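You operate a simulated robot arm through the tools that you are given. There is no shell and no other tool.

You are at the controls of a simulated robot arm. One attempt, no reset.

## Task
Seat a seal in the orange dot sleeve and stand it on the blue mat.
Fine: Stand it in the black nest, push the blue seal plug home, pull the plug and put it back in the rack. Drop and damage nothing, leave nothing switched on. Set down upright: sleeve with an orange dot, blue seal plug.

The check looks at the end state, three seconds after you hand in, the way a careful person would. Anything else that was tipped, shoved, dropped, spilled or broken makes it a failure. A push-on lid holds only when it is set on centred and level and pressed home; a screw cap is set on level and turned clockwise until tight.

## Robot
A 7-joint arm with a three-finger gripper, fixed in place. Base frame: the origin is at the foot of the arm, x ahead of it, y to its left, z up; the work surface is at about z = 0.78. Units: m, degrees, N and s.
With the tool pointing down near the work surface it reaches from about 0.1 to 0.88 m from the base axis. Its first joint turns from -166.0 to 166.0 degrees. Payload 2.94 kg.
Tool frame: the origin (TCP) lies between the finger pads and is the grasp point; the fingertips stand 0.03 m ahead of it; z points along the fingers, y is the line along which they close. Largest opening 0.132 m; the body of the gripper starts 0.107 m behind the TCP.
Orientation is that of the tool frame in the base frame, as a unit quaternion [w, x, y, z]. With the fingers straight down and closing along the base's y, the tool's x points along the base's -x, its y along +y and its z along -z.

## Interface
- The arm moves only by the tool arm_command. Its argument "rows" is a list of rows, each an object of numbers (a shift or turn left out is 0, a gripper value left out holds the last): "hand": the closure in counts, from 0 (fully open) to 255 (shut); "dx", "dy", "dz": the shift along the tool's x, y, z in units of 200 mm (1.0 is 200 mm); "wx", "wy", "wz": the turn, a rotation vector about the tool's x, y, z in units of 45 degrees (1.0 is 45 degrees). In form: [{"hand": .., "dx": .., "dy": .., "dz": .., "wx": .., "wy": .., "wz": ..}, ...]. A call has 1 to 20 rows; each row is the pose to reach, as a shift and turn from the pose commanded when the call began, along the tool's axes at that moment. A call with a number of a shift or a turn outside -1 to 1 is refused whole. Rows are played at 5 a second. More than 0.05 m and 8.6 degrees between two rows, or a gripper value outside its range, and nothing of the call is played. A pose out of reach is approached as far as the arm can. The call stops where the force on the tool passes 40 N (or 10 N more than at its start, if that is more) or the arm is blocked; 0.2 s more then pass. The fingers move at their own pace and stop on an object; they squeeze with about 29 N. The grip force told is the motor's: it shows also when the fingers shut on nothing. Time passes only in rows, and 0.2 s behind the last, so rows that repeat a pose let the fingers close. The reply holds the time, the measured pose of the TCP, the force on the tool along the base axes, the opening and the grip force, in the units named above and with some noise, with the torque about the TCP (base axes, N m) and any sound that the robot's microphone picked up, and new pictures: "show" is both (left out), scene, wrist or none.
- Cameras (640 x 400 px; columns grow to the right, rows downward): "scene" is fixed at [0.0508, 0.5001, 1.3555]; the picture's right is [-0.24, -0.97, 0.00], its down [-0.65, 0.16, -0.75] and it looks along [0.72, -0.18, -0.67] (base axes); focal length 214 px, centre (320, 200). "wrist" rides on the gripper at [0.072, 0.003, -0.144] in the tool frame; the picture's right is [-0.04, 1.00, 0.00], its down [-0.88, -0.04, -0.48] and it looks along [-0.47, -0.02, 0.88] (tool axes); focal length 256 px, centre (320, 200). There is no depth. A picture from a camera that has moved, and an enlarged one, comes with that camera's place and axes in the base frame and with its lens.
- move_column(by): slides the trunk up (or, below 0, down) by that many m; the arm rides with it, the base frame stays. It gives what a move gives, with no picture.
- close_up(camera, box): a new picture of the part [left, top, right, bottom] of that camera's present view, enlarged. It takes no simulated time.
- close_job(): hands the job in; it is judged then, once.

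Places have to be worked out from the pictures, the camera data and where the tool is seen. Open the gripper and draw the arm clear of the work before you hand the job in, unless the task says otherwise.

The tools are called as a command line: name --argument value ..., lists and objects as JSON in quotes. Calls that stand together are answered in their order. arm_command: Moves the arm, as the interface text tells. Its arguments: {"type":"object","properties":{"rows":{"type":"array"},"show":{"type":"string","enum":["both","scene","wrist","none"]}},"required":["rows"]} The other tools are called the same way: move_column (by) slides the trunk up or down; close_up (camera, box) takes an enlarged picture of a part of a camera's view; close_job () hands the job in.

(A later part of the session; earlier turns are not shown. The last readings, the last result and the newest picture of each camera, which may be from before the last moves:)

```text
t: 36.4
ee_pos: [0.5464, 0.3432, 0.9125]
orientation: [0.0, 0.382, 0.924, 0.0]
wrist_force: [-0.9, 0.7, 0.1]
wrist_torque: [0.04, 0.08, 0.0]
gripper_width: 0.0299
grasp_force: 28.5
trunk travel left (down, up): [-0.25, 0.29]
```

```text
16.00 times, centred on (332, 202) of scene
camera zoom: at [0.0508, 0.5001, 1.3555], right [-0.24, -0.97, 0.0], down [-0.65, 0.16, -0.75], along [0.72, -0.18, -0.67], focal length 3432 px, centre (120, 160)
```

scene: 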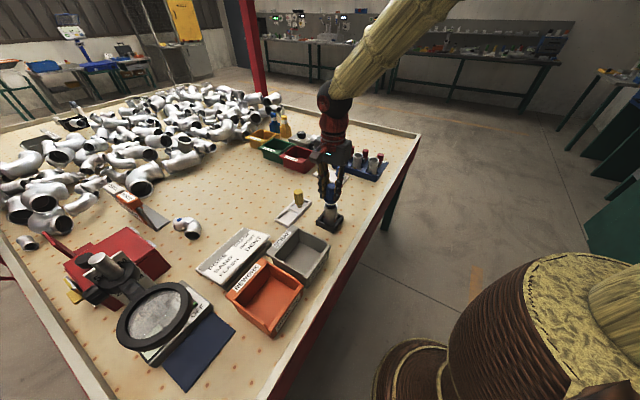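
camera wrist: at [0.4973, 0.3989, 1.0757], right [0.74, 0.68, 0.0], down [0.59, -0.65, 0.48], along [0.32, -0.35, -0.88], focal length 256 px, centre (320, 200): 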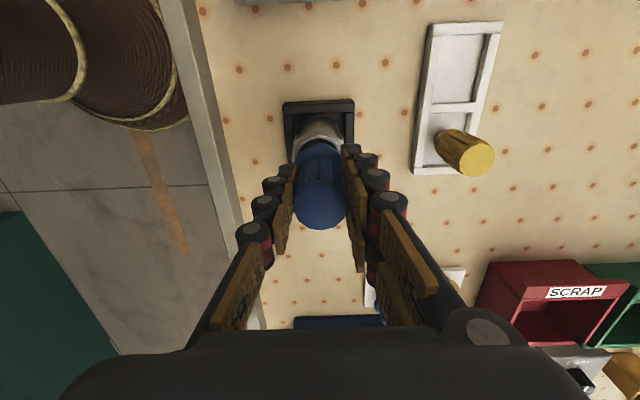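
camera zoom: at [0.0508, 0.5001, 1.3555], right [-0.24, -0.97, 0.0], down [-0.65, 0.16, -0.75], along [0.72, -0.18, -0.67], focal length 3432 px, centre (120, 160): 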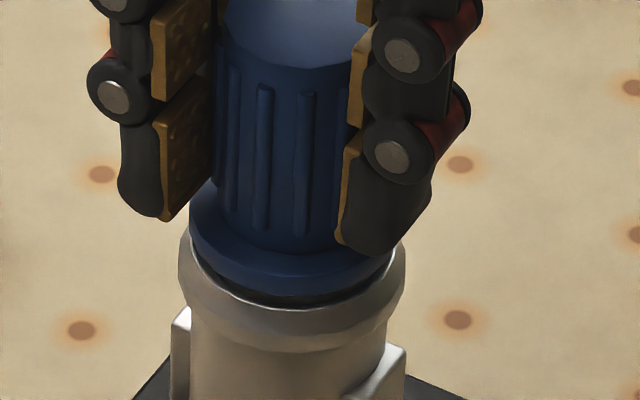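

Still no load, with the flange a few mm above the rim. I continue down to contact.

arm_command --rows '[{"dz": 0.005}, {"dz": 0.01}, {"dz": 0.015}, {"dz": 0.02}, {"dz": 0.02}]' --show "none"

close_up --camera "scene" --box '[320, 190, 345, 215]'

```text
t: 37.6
ee_pos: [0.5478, 0.3453, 0.9101]
orientation: [0.0, 0.382, 0.924, 0.0]
wrist_force: [-3.7, -3.0, 14.6]
wrist_torque: [-0.3, 0.17, -0.07]
gripper_width: 0.03
grasp_force: 29.4
trunk travel left (down, up): [-0.25, 0.29]
```

```text
16.00 times, centred on (332, 202) of scene
camera zoom: at [0.0508, 0.5001, 1.3555], right [-0.24, -0.97, 0.0], down [-0.65, 0.16, -0.75], along [0.72, -0.18, -0.67], focal length 3432 px, centre (120, 160)
```

zoom: 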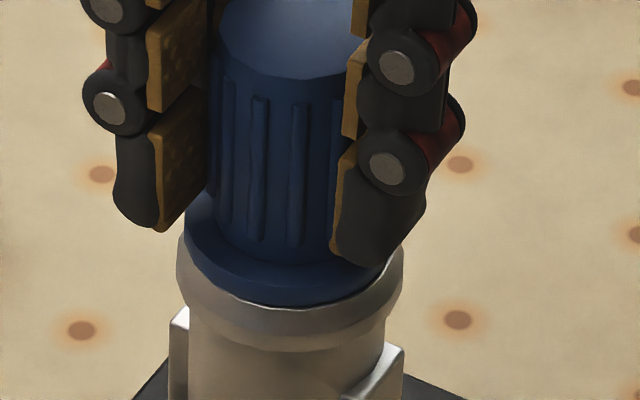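

The flange is nearly at the rim with 14.6 N axial load and about 4.7 N toward -y, so the plug is pressing on the +y side of the bore. I ease 0.8 mm toward tool -y and press on.

arm_command --rows '[{"dy": -0.004}, {"dy": -0.004, "dz": 0.005}, {"dy": -0.004, "dz": 0.01}, {"dy": -0.004, "dz": 0.01}]' --show "none"

close_up --camera "scene" --box '[320, 190, 345, 215]'

close_up --camera "wrist" --box '[285, 90, 365, 170]'

```text
t: 38.6
ee_pos: [0.5462, 0.3442, 0.9079]
orientation: [0.002, 0.383, 0.924, 0.001]
wrist_force: [5.1, 2.0, 24.7]
wrist_torque: [-0.13, -0.23, -0.02]
gripper_width: 0.0301
grasp_force: 29.3
trunk travel left (down, up): [-0.25, 0.29]
```

```text
16.00 times, centred on (332, 202) of scene
camera zoom: at [0.0508, 0.5001, 1.3555], right [-0.24, -0.97, 0.0], down [-0.65, 0.16, -0.75], along [0.72, -0.18, -0.67], focal length 3432 px, centre (120, 160)
```

zoom: 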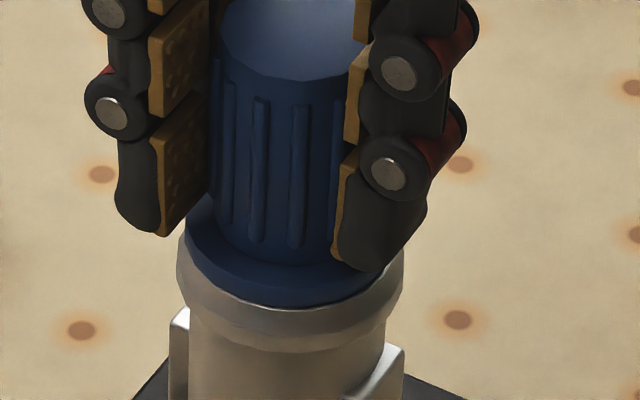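

```text
5.00 times, centred on (325, 130) of wrist
camera zoom: at [0.4966, 0.3984, 1.0517], right [0.74, 0.68, 0.0], down [0.59, -0.65, 0.48], along [0.32, -0.35, -0.88], focal length 1280 px, centre (295, 550)
```

zoom: 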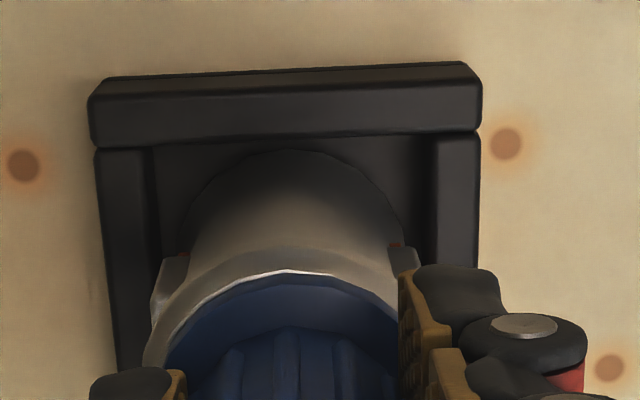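

Load is 25 N, the lateral force has reversed, and the plug hasn't moved further. I take back half the sideways shift and press harder, watching for a click or a force stop.

arm_command --rows '[{"dy": 0.002}, {"dy": 0.002, "dz": 0.004}, {"dy": 0.002, "dz": 0.008}, {"dy": 0.002, "dz": 0.012}, {"dy": 0.002, "dz": 0.016}, {"dy": 0.002, "dz": 0.02}]' --show "none"

close_up --camera "scene" --box '[320, 190, 345, 215]'

close_up --camera "wrist" --box '[285, 90, 365, 170]'

```text
t: 40.0
ee_pos: [0.5457, 0.3441, 0.9039]
orientation: [0.0, 0.383, 0.924, 0.001]
wrist_force: [7.7, 1.0, 24.0]
wrist_torque: [0.0, -0.29, 0.02]
gripper_width: 0.0297
grasp_force: 29.2
trunk travel left (down, up): [-0.25, 0.29]
```

```text
16.00 times, centred on (332, 202) of scene
camera zoom: at [0.0508, 0.5001, 1.3555], right [-0.24, -0.97, 0.0], down [-0.65, 0.16, -0.75], along [0.72, -0.18, -0.67], focal length 3432 px, centre (120, 160)
```

zoom: 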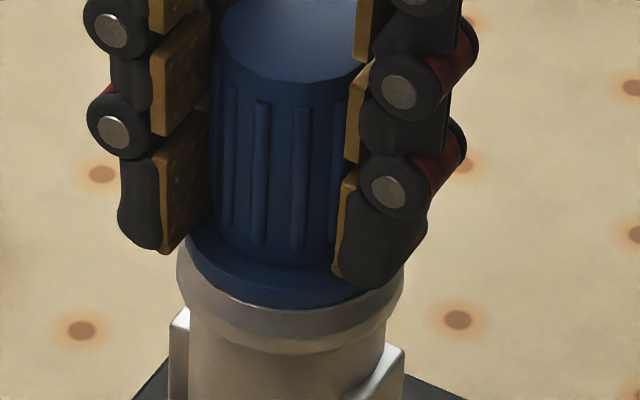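

```text
5.00 times, centred on (325, 130) of wrist
camera zoom: at [0.4967, 0.3983, 1.047], right [0.74, 0.68, 0.0], down [0.59, -0.65, 0.48], along [0.32, -0.35, -0.88], focal length 1280 px, centre (295, 550)
```

zoom: 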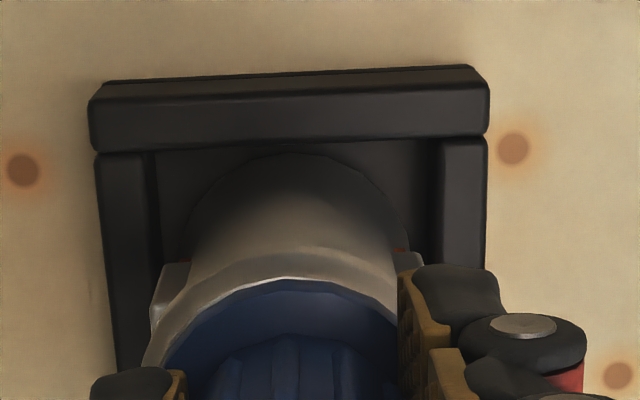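

The fingers are slipping on the handle at about 24 N with some side load. I loosen the grip slightly so the plug self-centres, then push with the fingertips bearing on the flange.

arm_command --rows '[{"dz": -0.01}, {"dz": -0.01, "hand": 190}, {"dz": -0.01, "hand": 182}, {"dz": -0.01, "hand": 182}, {"dz": -0.01, "hand": 182}]'

close_up --camera "scene" --box '[320, 185, 345, 210]'

close_up --camera "wrist" --box '[265, 90, 375, 250]'

```text
t: 41.2
ee_pos: [0.5461, 0.3438, 0.9025]
orientation: [0.0, 0.382, 0.924, 0.0]
wrist_force: [-0.5, -1.4, 2.3]
wrist_torque: [0.03, 0.02, -0.01]
gripper_width: 0.0373
grasp_force: 0.1
trunk travel left (down, up): [-0.25, 0.29]
camera wrist: at [0.4962, 0.3991, 1.0468], right [0.74, 0.68, 0.0], down [0.6, -0.65, 0.48], along [0.32, -0.35, -0.88], focal length 256 px, centre (320, 200)
```

scene: 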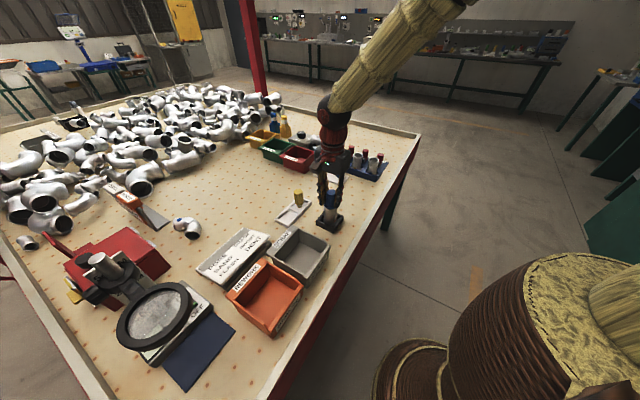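
wrist: 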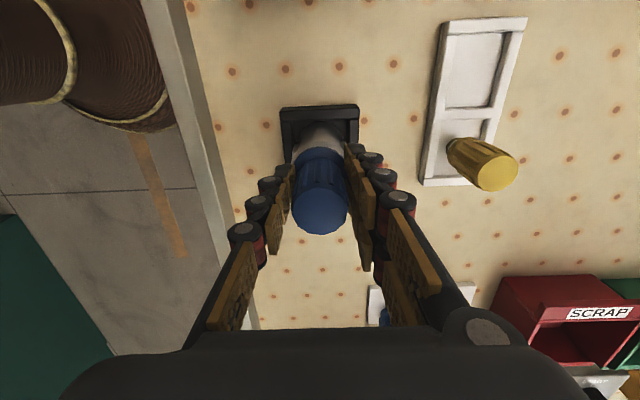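

```text
16.00 times, centred on (332, 198) of scene
camera zoom: at [0.0508, 0.5001, 1.3555], right [-0.24, -0.97, 0.0], down [-0.65, 0.16, -0.75], along [0.72, -0.18, -0.67], focal length 3432 px, centre (120, 240)
```

zoom: 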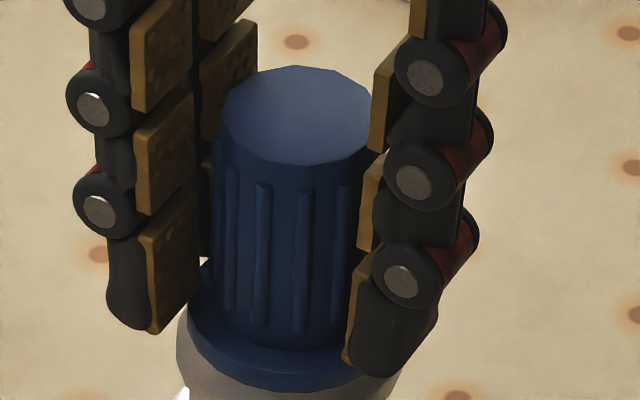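

```text
2.50 times, centred on (320, 170) of wrist
camera zoom: at [0.4962, 0.3991, 1.0468], right [0.74, 0.68, 0.0], down [0.6, -0.65, 0.48], along [0.32, -0.35, -0.88], focal length 640 px, centre (320, 275)
```

zoom: 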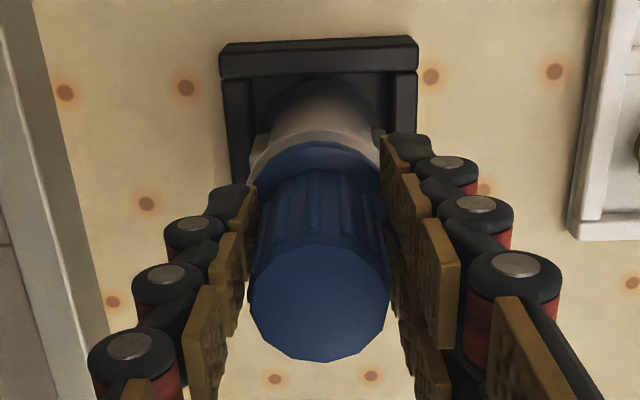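

The plug stands in the sleeve with the flange on the rim and the fingers loose around the handle. I push down so the tips bear on the flange until the force builds.

arm_command --rows '[{"dz": 0.005}, {"dz": 0.01}, {"dz": 0.015}, {"dz": 0.02}, {"dz": 0.025}, {"dz": 0.03}, {"dz": 0.035}, {"dz": 0.04}]'

close_up --camera "scene" --box '[320, 190, 345, 215]'

```text
t: 42.9
ee_pos: [0.5486, 0.346, 0.9015]
orientation: [0.003, 0.383, 0.924, 0.005]
wrist_force: [-0.9, -1.1, 16.1]
wrist_torque: [-0.25, 0.06, -0.09]
gripper_width: 0.0309
grasp_force: 9.8
trunk travel left (down, up): [-0.25, 0.29]
stopped in row 8: the force on the tool passed its limit at 41 N (the readings are from after the stop); the commanded pose is now the measured one
camera wrist: at [0.4985, 0.3995, 1.0465], right [0.74, 0.68, 0.01], down [0.59, -0.65, 0.48], along [0.33, -0.35, -0.88], focal length 256 px, centre (320, 200)
```

scene: 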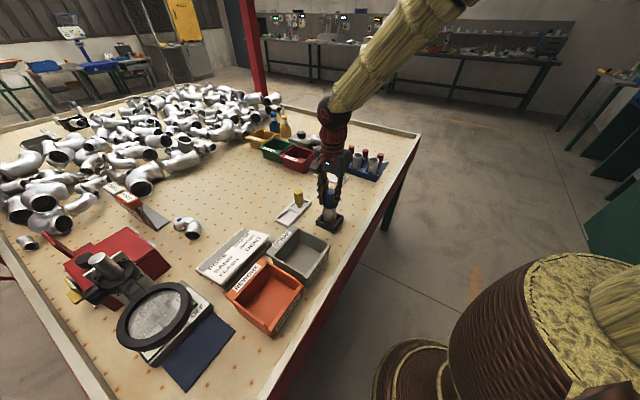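
wrist: 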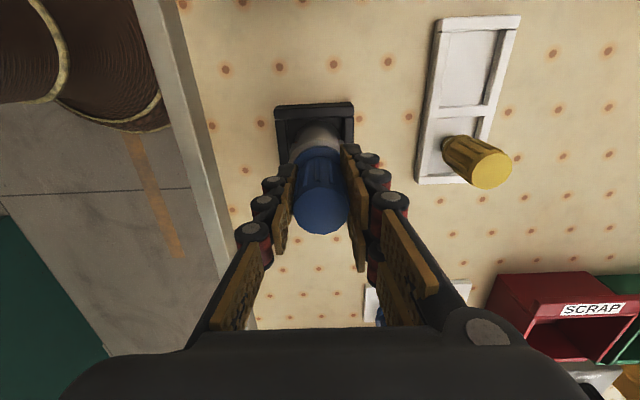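

```text
16.00 times, centred on (332, 202) of scene
camera zoom: at [0.0508, 0.5001, 1.3555], right [-0.24, -0.97, 0.0], down [-0.65, 0.16, -0.75], along [0.72, -0.18, -0.67], focal length 3432 px, centre (120, 160)
```

zoom: 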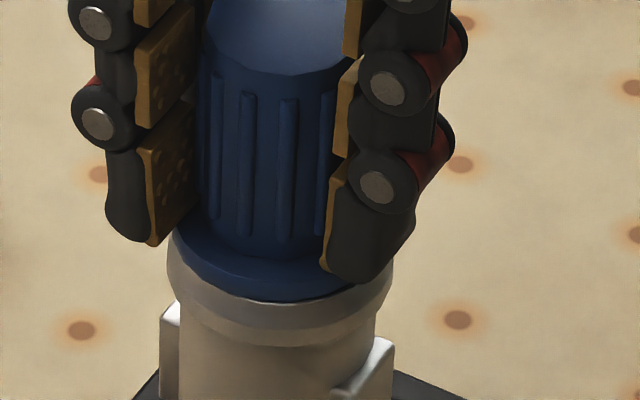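

The push reached 41 N and the sleeve slid slightly in its nest clearance. I back off a little with the grip loose and check how the plug and sleeve stand.

arm_command --rows '[{"dz": -0.01, "hand": 175}, {"dz": -0.02, "hand": 165}, {"dz": -0.02, "hand": 165}, {"dz": -0.02, "hand": 165}]'

close_up --camera "scene" --box '[315, 185, 350, 225]'

close_up --camera "wrist" --box '[265, 90, 375, 250]'

```text
t: 43.9
ee_pos: [0.5491, 0.3443, 0.9021]
orientation: [0.001, 0.382, 0.924, 0.001]
wrist_force: [0.8, 0.2, 0.3]
wrist_torque: [0.02, 0.04, -0.04]
gripper_width: 0.0469
grasp_force: 0.1
trunk travel left (down, up): [-0.25, 0.29]
camera wrist: at [0.4989, 0.3992, 1.0461], right [0.74, 0.68, 0.0], down [0.59, -0.65, 0.48], along [0.32, -0.35, -0.88], focal length 256 px, centre (320, 200)
```

scene: 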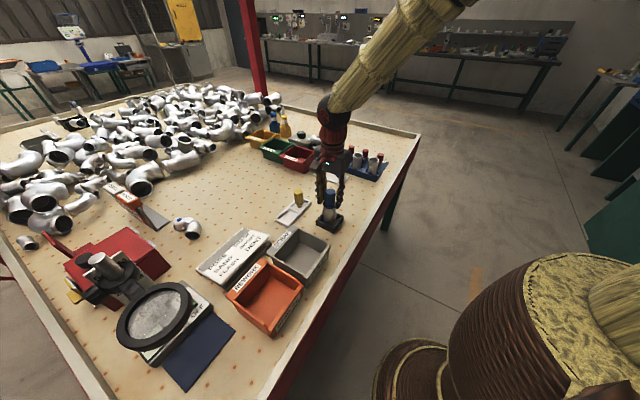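
wrist: 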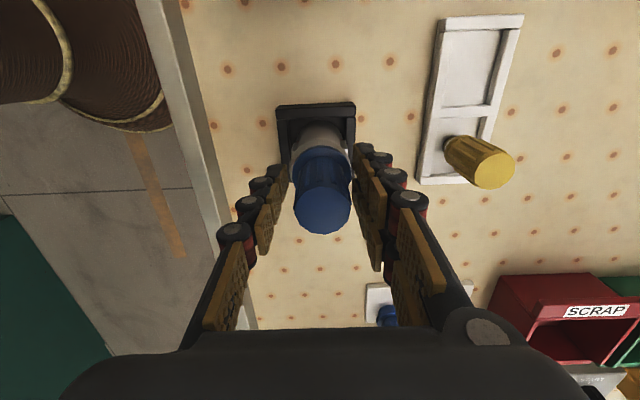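

```text
10.00 times, centred on (332, 205) of scene
camera zoom: at [0.0508, 0.5001, 1.3555], right [-0.24, -0.97, 0.0], down [-0.65, 0.16, -0.75], along [0.72, -0.18, -0.67], focal length 2145 px, centre (195, 150)
```

zoom: 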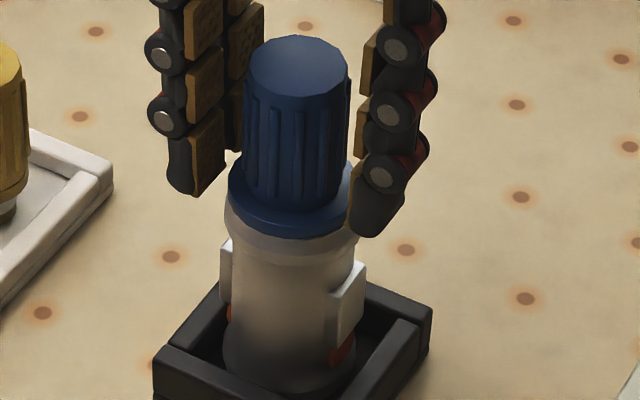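

```text
2.50 times, centred on (320, 170) of wrist
camera zoom: at [0.4989, 0.3992, 1.0461], right [0.74, 0.68, 0.0], down [0.59, -0.65, 0.48], along [0.32, -0.35, -0.88], focal length 640 px, centre (320, 275)
```

zoom: 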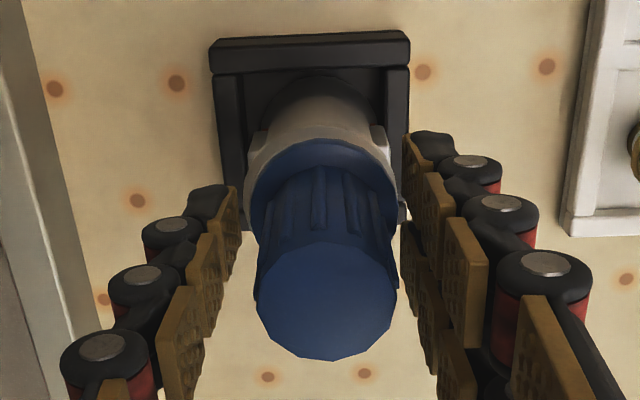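

The plug stands straight with its flange flush on the rim and the sleeve upright. I centre on it (about 1 mm in +y), grip the handle and pull gently, then look at the seal.

arm_command --rows '[{"dy": 0.0055, "dz": -0.005}, {"dy": 0.0055, "dz": -0.005, "hand": 255}, {"dy": 0.0055, "dz": -0.005, "hand": 255}, {"dy": 0.0055, "dz": -0.005, "hand": 255}, {"dy": 0.0055, "dz": -0.005, "hand": 255}]'

close_up --camera "scene" --box '[315, 185, 350, 225]'

```text
t: 45.1
ee_pos: [0.5485, 0.3459, 0.9058]
orientation: [0.001, 0.382, 0.924, 0.002]
wrist_force: [-0.1, -0.1, -0.7]
wrist_torque: [0.02, 0.02, 0.01]
gripper_width: 0.0298
grasp_force: 29.2
trunk travel left (down, up): [-0.25, 0.29]
camera wrist: at [0.499, 0.4001, 1.0479], right [0.74, 0.68, 0.0], down [0.59, -0.65, 0.48], along [0.32, -0.35, -0.88], focal length 256 px, centre (320, 200)
```

scene: 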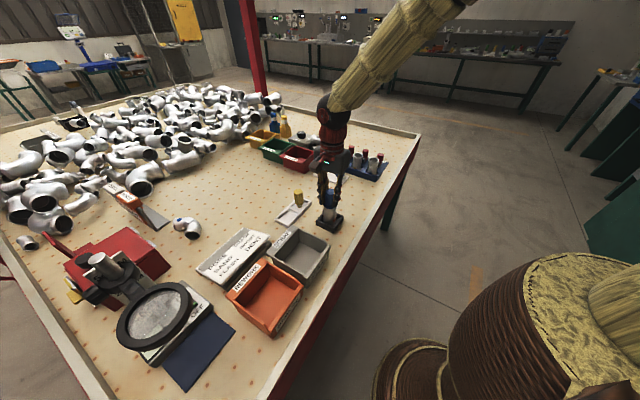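
wrist: 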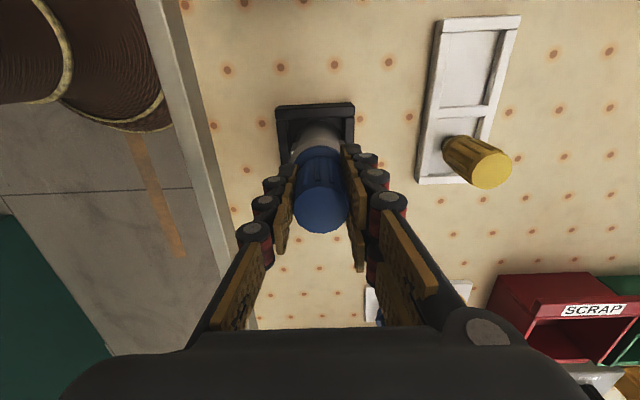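

```text
10.00 times, centred on (332, 205) of scene
camera zoom: at [0.0508, 0.5001, 1.3555], right [-0.24, -0.97, 0.0], down [-0.65, 0.16, -0.75], along [0.72, -0.18, -0.67], focal length 2145 px, centre (195, 150)
```

zoom: 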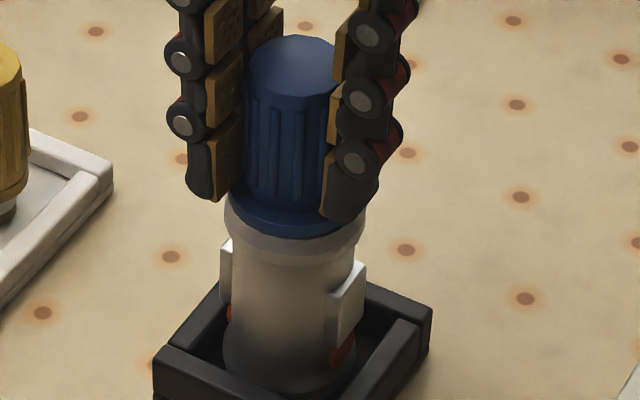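

The grip is good with no side load. I pull up slowly a few mm and read the force.

arm_command --rows '[{"dz": -0.01}, {"dz": -0.02}, {"dz": -0.03}, {"dz": -0.04}, {"dz": -0.05}]' --show "none"

close_up --camera "scene" --box '[315, 185, 350, 225]'

```text
t: 46.3
ee_pos: [0.5485, 0.3457, 0.9136]
orientation: [0.001, 0.383, 0.924, 0.002]
wrist_force: [0.7, 0.0, -1.1]
wrist_torque: [0.02, 0.02, -0.03]
gripper_width: 0.0299
grasp_force: 29.1
trunk travel left (down, up): [-0.25, 0.29]
```

```text
10.00 times, centred on (332, 205) of scene
camera zoom: at [0.0508, 0.5001, 1.3555], right [-0.24, -0.97, 0.0], down [-0.65, 0.16, -0.75], along [0.72, -0.18, -0.67], focal length 2145 px, centre (195, 150)
```

zoom: 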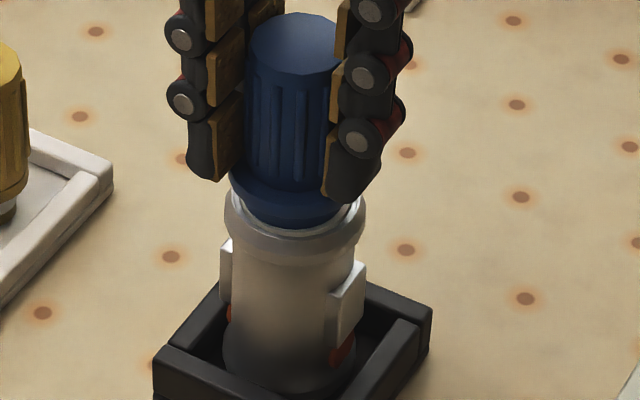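

The plug rises and the sleeve stays put. I raise further to see the nose and whether the white ring came off.

arm_command --rows '[{"dz": -0.02}, {"dz": -0.04}, {"dz": -0.06}, {"dz": -0.09}, {"dz": -0.13}, {"dz": -0.17}, {"dz": -0.2}]'

close_up --camera "scene" --box '[315, 175, 350, 215]'

close_up --camera "wrist" --box '[285, 90, 365, 170]'

```text
t: 47.9
ee_pos: [0.5483, 0.3451, 0.9542]
orientation: [0.001, 0.383, 0.924, 0.001]
wrist_force: [0.3, 0.6, -0.5]
wrist_torque: [0.05, 0.0, -0.02]
gripper_width: 0.03
grasp_force: 29.4
trunk travel left (down, up): [-0.25, 0.29]
camera wrist: at [0.498, 0.4001, 1.0979], right [0.74, 0.68, 0.0], down [0.59, -0.65, 0.48], along [0.32, -0.35, -0.88], focal length 256 px, centre (320, 200)
```

scene: 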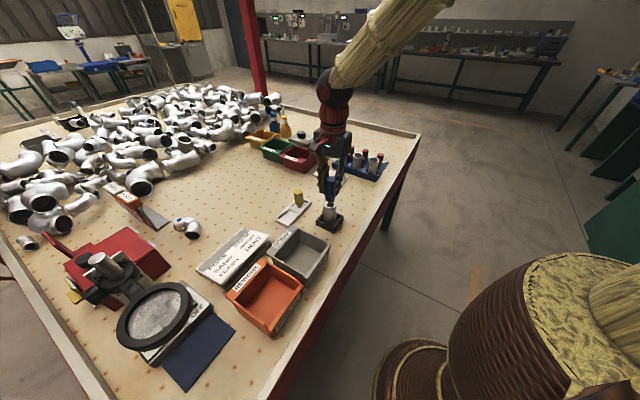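
wrist: 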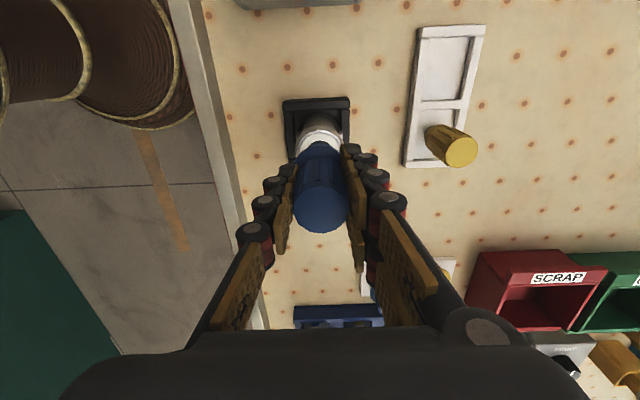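

```text
10.00 times, centred on (332, 195) of scene
camera zoom: at [0.0508, 0.5001, 1.3555], right [-0.24, -0.97, 0.0], down [-0.65, 0.16, -0.75], along [0.72, -0.18, -0.67], focal length 2145 px, centre (195, 250)
```

zoom: 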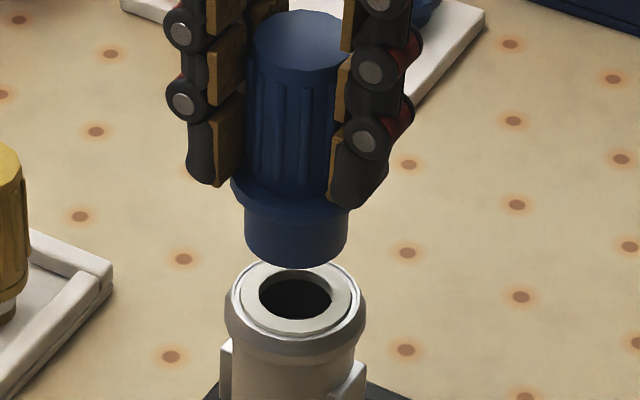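

```text
5.00 times, centred on (325, 130) of wrist
camera zoom: at [0.498, 0.4001, 1.0979], right [0.74, 0.68, 0.0], down [0.59, -0.65, 0.48], along [0.32, -0.35, -0.88], focal length 1280 px, centre (295, 550)
```

zoom: 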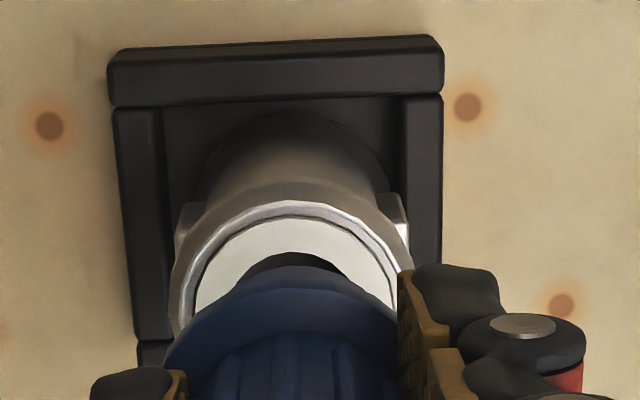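

The white seal now sits flush in the sleeve mouth and the plug's nose is bare, so the seal is seated. I raise the plug and carry it back over its empty rack pocket.

arm_command --rows '[{"dz": -0.1}, {"dx": 0.05, "dy": 0.115, "dz": -0.1}, {"dx": 0.1, "dy": 0.23, "dz": -0.1}, {"dx": 0.153, "dy": 0.345, "dz": -0.1}, {"dx": 0.205, "dy": 0.46, "dz": -0.1}, {"dx": 0.256, "dy": 0.577, "dz": -0.1}, {"dx": 0.3076, "dy": 0.693, "dz": -0.1}, {"dx": 0.3076, "dy": 0.693, "dz": -0.1}, {"dx": 0.3076, "dy": 0.693, "dz": -0.1}]'

close_up --camera "wrist" --box '[260, 80, 380, 240]'

close_up --camera "scene" --box '[265, 150, 345, 230]'

```text
t: 49.9
ee_pos: [0.6033, 0.4891, 0.9729]
orientation: [0.001, 0.383, 0.924, 0.001]
wrist_force: [-0.3, -0.8, 0.1]
wrist_torque: [-0.02, -0.01, -0.01]
gripper_width: 0.0296
grasp_force: 29.3
trunk travel left (down, up): [-0.25, 0.29]
camera wrist: at [0.553, 0.5432, 1.1172], right [0.74, 0.68, 0.0], down [0.59, -0.65, 0.48], along [0.32, -0.35, -0.88], focal length 256 px, centre (320, 200)
```

scene: 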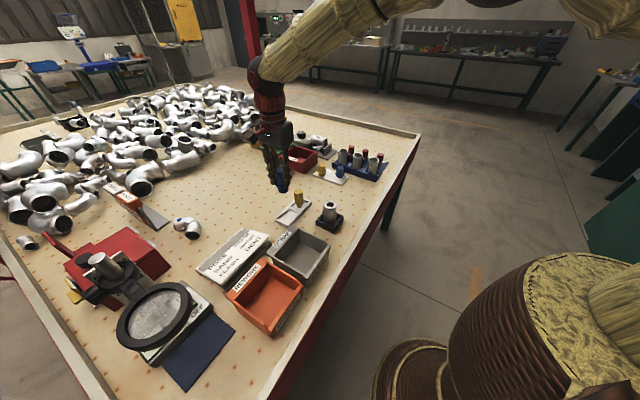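
wrist: 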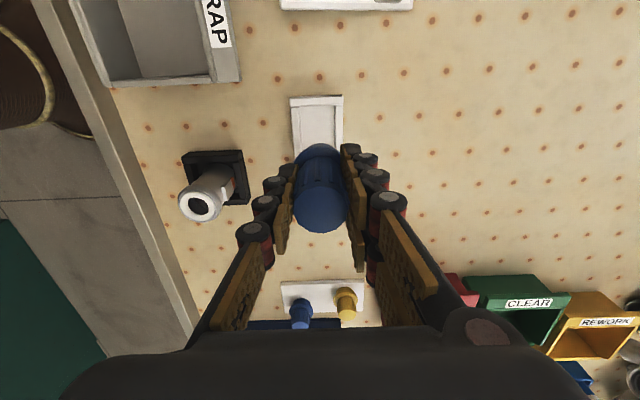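

```text
2.50 times, centred on (320, 160) of wrist
camera zoom: at [0.553, 0.5432, 1.1172], right [0.74, 0.68, 0.0], down [0.59, -0.65, 0.48], along [0.32, -0.35, -0.88], focal length 640 px, centre (320, 300)
```

zoom: 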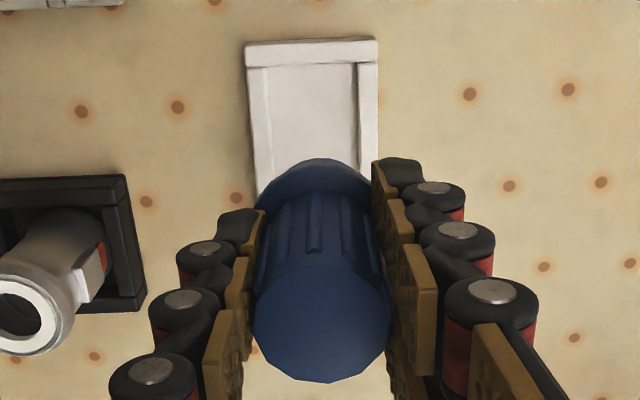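

```text
5.00 times, centred on (305, 190) of scene
camera zoom: at [0.0508, 0.5001, 1.3555], right [-0.24, -0.97, 0.0], down [-0.65, 0.16, -0.75], along [0.72, -0.18, -0.67], focal length 1072 px, centre (395, 250)
```

zoom: 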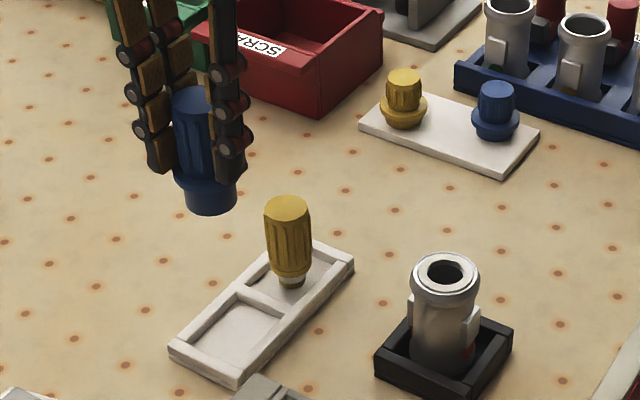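

The seal shows flush in the sleeve mouth. The rack pocket is about 2 mm toward tool -y, so I correct that and lower to just above the pocket floor.

arm_command --rows '[{"dy": -0.011, "dz": 0.0}, {"dy": -0.011, "dz": 0.12}, {"dy": -0.011, "dz": 0.24}, {"dy": -0.011, "dz": 0.36}, {"dy": -0.011, "dz": 0.48}, {"dy": -0.011, "dz": 0.55}, {"dy": -0.011, "dz": 0.57}, {"dy": -0.011, "dz": 0.57}]'

close_up --camera "scene" --box '[265, 180, 325, 230]'

close_up --camera "wrist" --box '[260, 80, 380, 240]'

```text
t: 51.7
ee_pos: [0.603, 0.4856, 0.8604]
orientation: [0.0, 0.383, 0.924, 0.002]
wrist_force: [-0.1, -0.5, -1.1]
wrist_torque: [-0.03, -0.02, 0.0]
gripper_width: 0.0297
grasp_force: 28.8
trunk travel left (down, up): [-0.25, 0.29]
camera wrist: at [0.5527, 0.5399, 1.0047], right [0.74, 0.68, 0.0], down [0.59, -0.65, 0.48], along [0.32, -0.35, -0.88], focal length 256 px, centre (320, 200)
```

scene: 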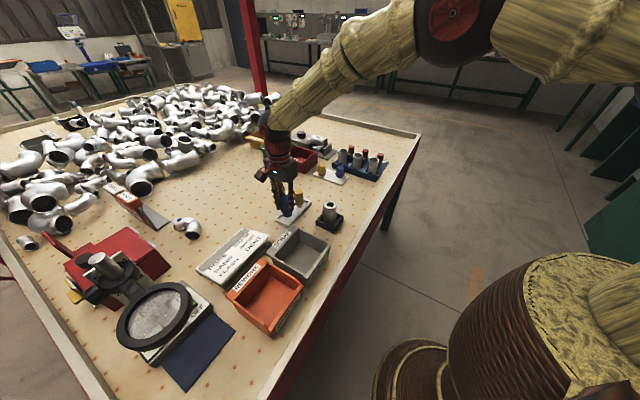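
wrist: 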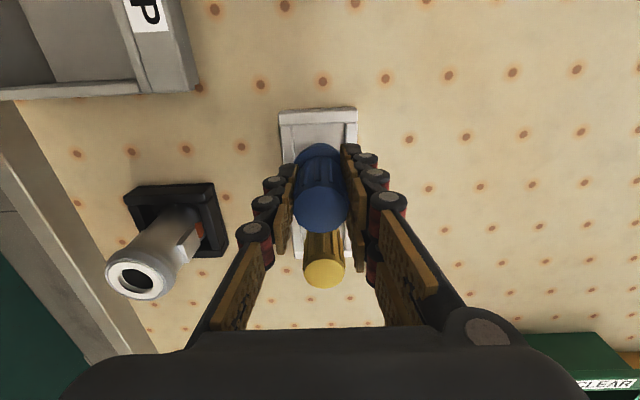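

```text
8.00 times, centred on (295, 205) of scene
camera zoom: at [0.0508, 0.5001, 1.3555], right [-0.24, -0.97, 0.0], down [-0.65, 0.16, -0.75], along [0.72, -0.18, -0.67], focal length 1716 px, centre (520, 160)
```

zoom: 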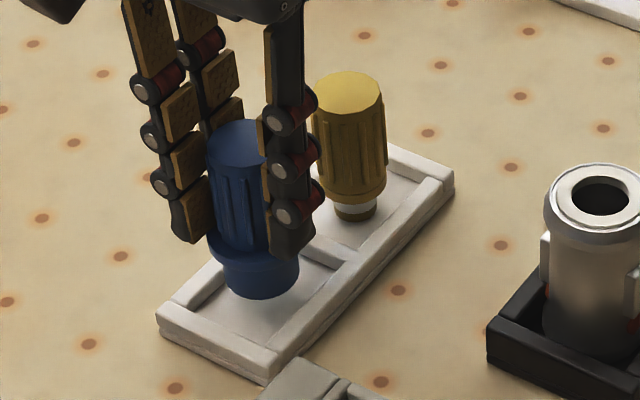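

```text
2.50 times, centred on (320, 160) of wrist
camera zoom: at [0.5527, 0.5399, 1.0047], right [0.74, 0.68, 0.0], down [0.59, -0.65, 0.48], along [0.32, -0.35, -0.88], focal length 640 px, centre (320, 300)
```

zoom: 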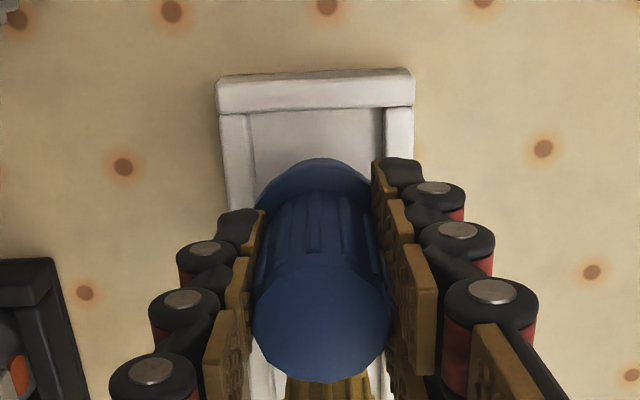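

The nose is over its pocket with clearance on all sides. I lower slowly toward the floor, expecting contact near TCP z 0.847.

arm_command --rows '[{"dz": 0.012}, {"dz": 0.024}, {"dz": 0.036}, {"dz": 0.048}, {"dz": 0.054}, {"dz": 0.054}]' --show "none"

close_up --camera "scene" --box '[265, 180, 325, 230]'

```text
t: 53.1
ee_pos: [0.6026, 0.4858, 0.8505]
orientation: [0.0, 0.383, 0.924, 0.003]
wrist_force: [0.3, -0.1, -0.8]
wrist_torque: [0.04, 0.0, -0.04]
gripper_width: 0.0297
grasp_force: 28.8
trunk travel left (down, up): [-0.25, 0.29]
```

```text
8.00 times, centred on (295, 205) of scene
camera zoom: at [0.0508, 0.5001, 1.3555], right [-0.24, -0.97, 0.0], down [-0.65, 0.16, -0.75], along [0.72, -0.18, -0.67], focal length 1716 px, centre (520, 160)
```

zoom: 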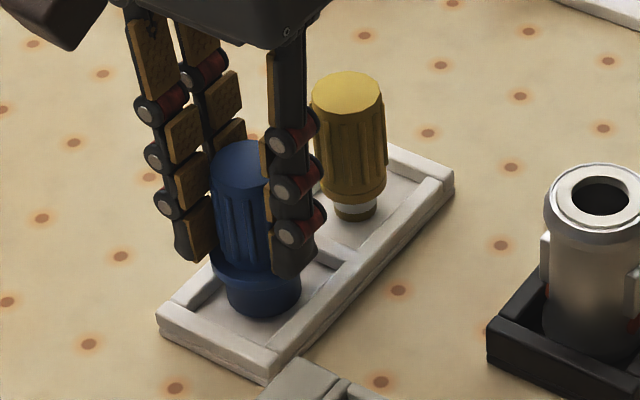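

No contact yet at z 0.850. I go down in 1 mm rows until the floor is felt.

arm_command --rows '[{"dz": 0.005}, {"dz": 0.01}, {"dz": 0.015}, {"dz": 0.015}]' --show "none"

close_up --camera "scene" --box '[265, 180, 325, 230]'

```text
t: 54.1
ee_pos: [0.6019, 0.4862, 0.847]
orientation: [0.0, 0.382, 0.924, 0.002]
wrist_force: [-0.1, -1.0, -0.6]
wrist_torque: [0.0, -0.01, 0.0]
gripper_width: 0.0296
grasp_force: 29.0
trunk travel left (down, up): [-0.25, 0.29]
```

```text
8.00 times, centred on (295, 205) of scene
camera zoom: at [0.0508, 0.5001, 1.3555], right [-0.24, -0.97, 0.0], down [-0.65, 0.16, -0.75], along [0.72, -0.18, -0.67], focal length 1716 px, centre (520, 160)
```

zoom: 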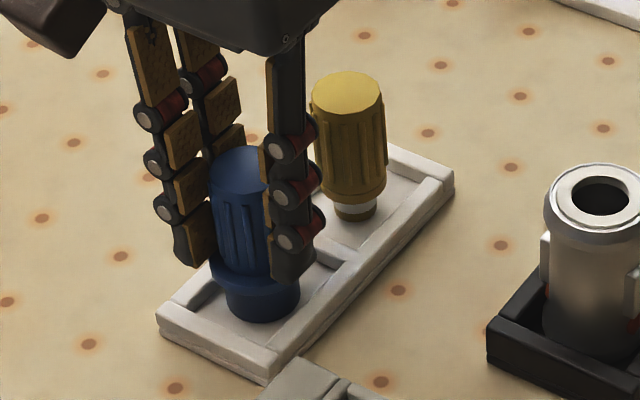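

arm_command --rows '[{"dz": 0.005}, {"dz": 0.01}, {"dz": 0.01}]' --show "none"

```text
t: 54.9
ee_pos: [0.6033, 0.4868, 0.8457]
orientation: [0.002, 0.383, 0.924, 0.002]
wrist_force: [-0.7, -0.3, 3.1]
wrist_torque: [-0.06, 0.05, -0.03]
gripper_width: 0.0298
grasp_force: 29.5
trunk travel left (down, up): [-0.25, 0.29]
```

A light 3 N floor contact at z 0.8457, as expected. I open the fingers to release the plug.

arm_command --rows '[{"hand": 200}, {"hand": 180}, {"hand": 150}, {"hand": 110}, {"hand": 100}, {"hand": 100}]'

close_up --camera "scene" --box '[265, 180, 325, 230]'

close_up --camera "wrist" --box '[240, 80, 400, 240]'

```text
t: 56.3
ee_pos: [0.6022, 0.486, 0.8452]
orientation: [0.001, 0.383, 0.924, 0.002]
wrist_force: [0.3, -0.7, -0.4]
wrist_torque: [0.01, 0.01, -0.03]
gripper_width: 0.0804
grasp_force: 0.2
trunk travel left (down, up): [-0.25, 0.29]
camera wrist: at [0.5526, 0.5407, 0.9883], right [0.74, 0.68, 0.0], down [0.59, -0.65, 0.48], along [0.32, -0.35, -0.88], focal length 256 px, centre (320, 200)
```

scene: 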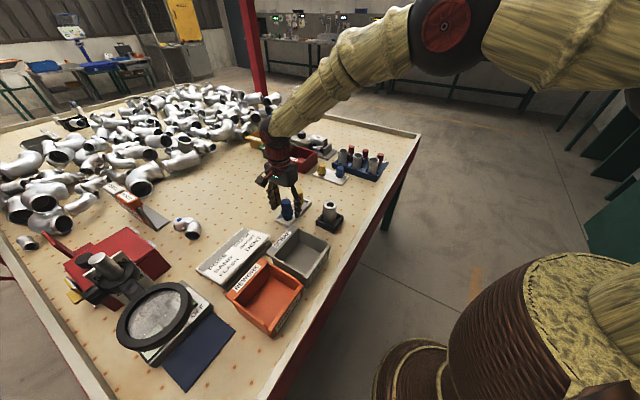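
wrist: 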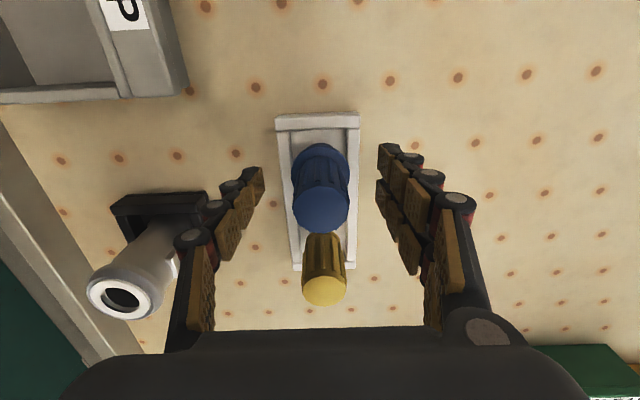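

```text
8.00 times, centred on (295, 205) of scene
camera zoom: at [0.0508, 0.5001, 1.3555], right [-0.24, -0.97, 0.0], down [-0.65, 0.16, -0.75], along [0.72, -0.18, -0.67], focal length 1716 px, centre (520, 160)
```

zoom: 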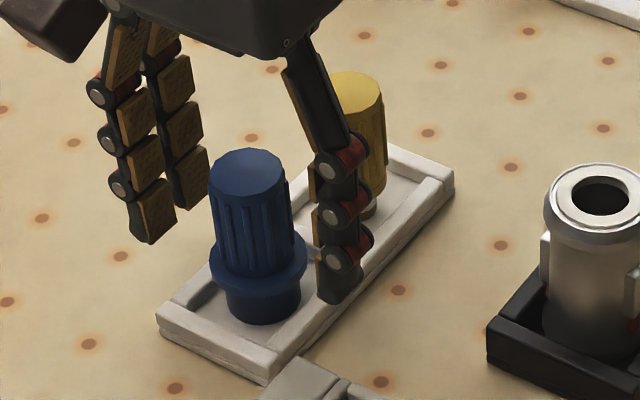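

```text
2.50 times, centred on (320, 160) of wrist
camera zoom: at [0.5526, 0.5407, 0.9883], right [0.74, 0.68, 0.0], down [0.59, -0.65, 0.48], along [0.32, -0.35, -0.88], focal length 640 px, centre (320, 300)
```

zoom: 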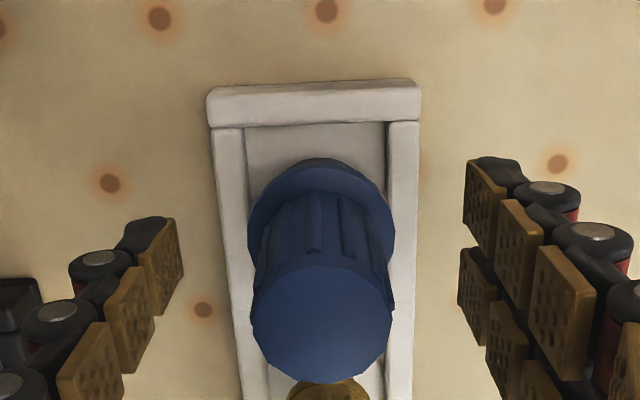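

The blue plug stands upright in its pocket. I raise straight up and clear of the rack.

arm_command --rows '[{"dz": -0.12}, {"dz": -0.3}, {"dz": -0.5}, {"dz": -0.7}, {"dz": -0.9}, {"dz": -1.0}, {"dz": -1.0}]' --show "scene"

arm_command --rows '[{"dx": 0.13, "dy": -0.04, "dz": -0.06}, {"dx": 0.26, "dy": -0.08, "dz": -0.12}, {"dx": 0.39, "dy": -0.12, "dz": -0.18}, {"dx": 0.52, "dy": -0.16, "dz": -0.24}, {"dx": 0.65, "dy": -0.2, "dz": -0.3}, {"dx": 0.8, "dy": -0.24, "dz": -0.36}, {"dx": 0.8, "dy": -0.24, "dz": -0.36}]'

```text
t: 57.9
ee_pos: [0.6008, 0.4859, 1.0433]
orientation: [0.0, 0.383, 0.924, 0.001]
wrist_force: [-0.1, 0.3, 1.4]
wrist_torque: [-0.03, 0.0, 0.01]
gripper_width: 0.0801
grasp_force: 0.1
trunk travel left (down, up): [-0.25, 0.29]
```

scene: 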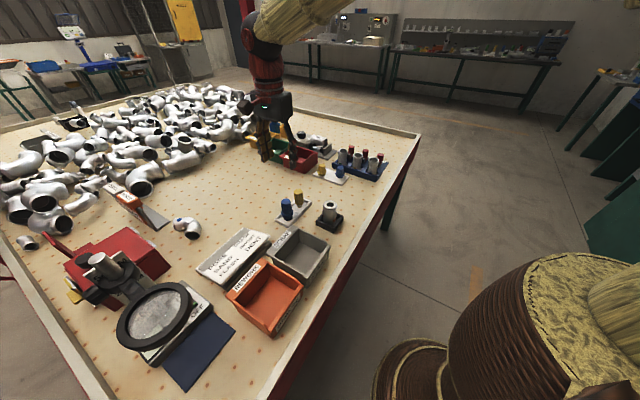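

```text
t: 59.5
ee_pos: [0.4542, 0.5654, 1.1142]
orientation: [0.002, 0.382, 0.924, 0.001]
wrist_force: [0.0, 0.4, 0.8]
wrist_torque: [0.0, -0.05, 0.03]
gripper_width: 0.0803
grasp_force: 0.0
trunk travel left (down, up): [-0.25, 0.29]
camera wrist: at [0.4043, 0.6193, 1.2583], right [0.74, 0.68, 0.0], down [0.59, -0.65, 0.48], along [0.32, -0.35, -0.88], focal length 256 px, centre (320, 200)
```

scene: 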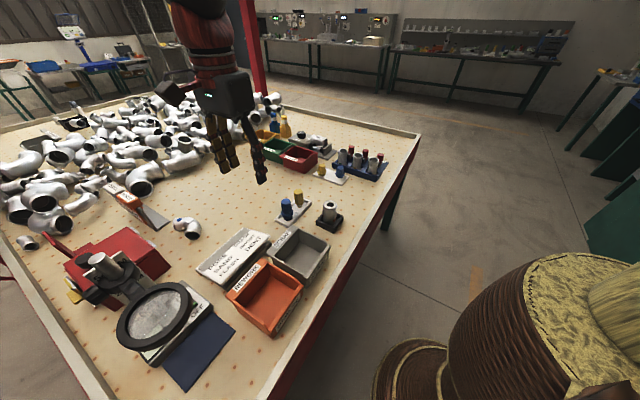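
wrist: 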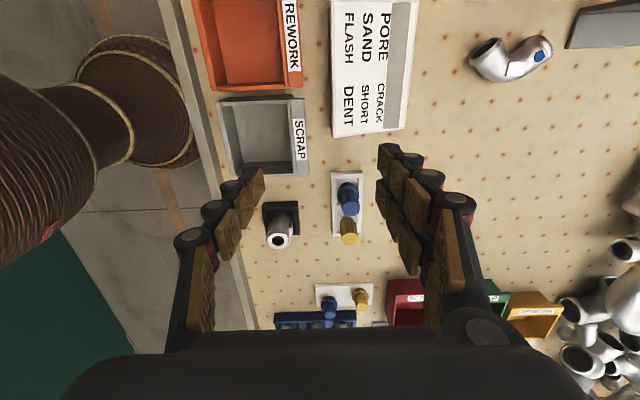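

I continue the survey toward the mat at this safe height to see the magnifier's clearance.

arm_command --rows '[{"dx": 0.2}, {"dx": 0.4}, {"dx": 0.6}, {"dx": 0.8}, {"dx": 1.0}, {"dx": 1.0}]'

close_up --camera "wrist" --box '[180, 0, 500, 200]'

```text
t: 60.9
ee_pos: [0.3126, 0.7065, 1.1161]
orientation: [0.002, 0.382, 0.924, 0.002]
wrist_force: [1.0, 1.1, 0.0]
wrist_torque: [-0.04, 0.0, -0.02]
gripper_width: 0.08
grasp_force: 0.1
trunk travel left (down, up): [-0.25, 0.29]
camera wrist: at [0.2627, 0.7606, 1.2601], right [0.74, 0.68, 0.0], down [0.59, -0.65, 0.48], along [0.32, -0.35, -0.88], focal length 256 px, centre (320, 200)
```

scene: 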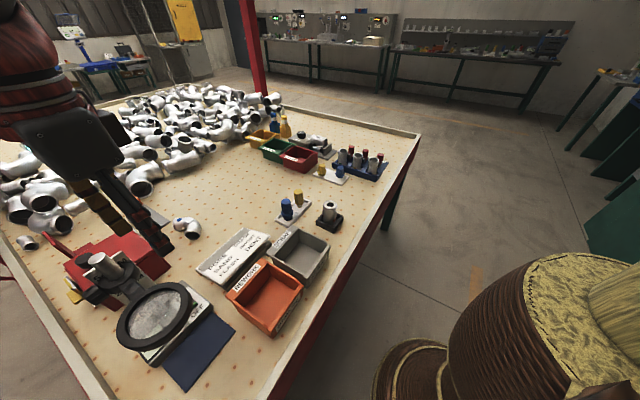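
wrist: 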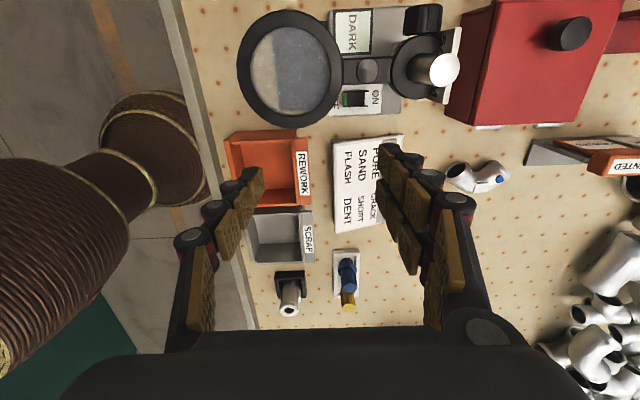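

```text
2.00 times, centred on (340, 100) of wrist
camera zoom: at [0.2627, 0.7606, 1.2601], right [0.74, 0.68, 0.0], down [0.59, -0.65, 0.48], along [0.32, -0.35, -0.88], focal length 512 px, centre (280, 400)
```

zoom: 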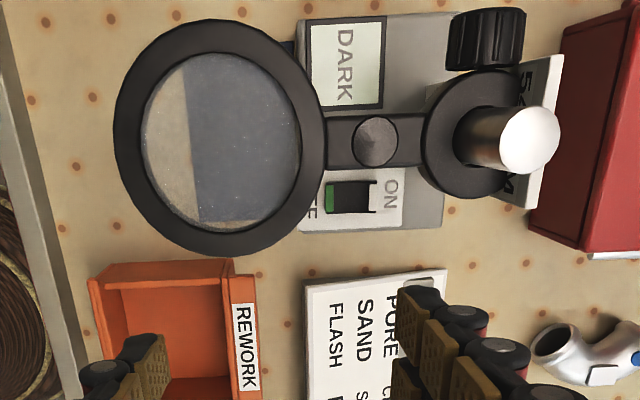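

The magnifier hangs directly over the mat at about z 0.97, so a vertical set-down there would hit it. I zoom on the mat, magnifier and bins from both cameras to plan a tilted approach from the open table-edge side.

close_up --camera "scene" --box '[110, 270, 260, 400]'

close_up --camera "wrist" --box '[180, 0, 400, 150]'

```text
3.08 times, centred on (185, 335) of scene
camera zoom: at [0.0508, 0.5001, 1.3555], right [-0.24, -0.97, 0.0], down [-0.65, 0.16, -0.75], along [0.72, -0.18, -0.67], focal length 660 px, centre (735, -215)
```

zoom: 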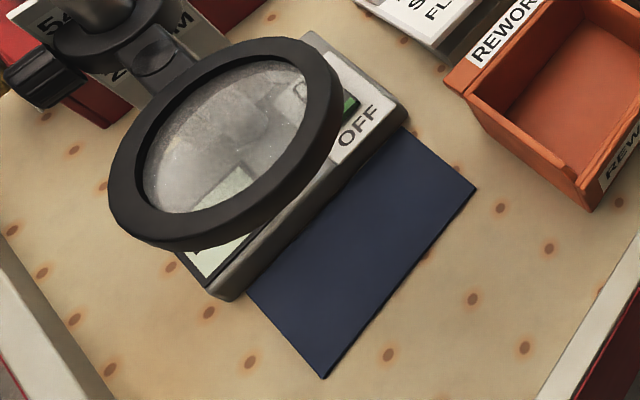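

```text
2.67 times, centred on (290, 75) of wrist
camera zoom: at [0.2627, 0.7606, 1.2601], right [0.74, 0.68, 0.0], down [0.59, -0.65, 0.48], along [0.32, -0.35, -0.88], focal length 683 px, centre (400, 533)
```

zoom: 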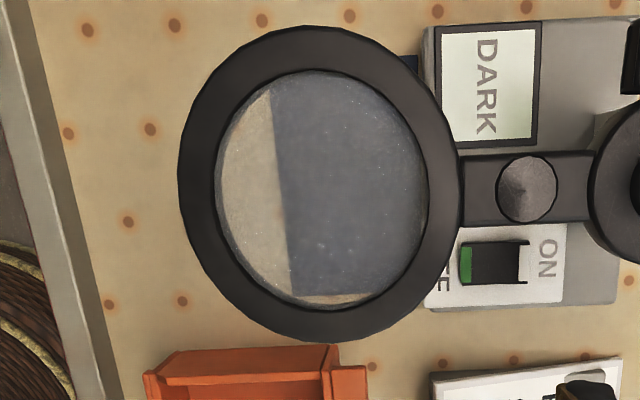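

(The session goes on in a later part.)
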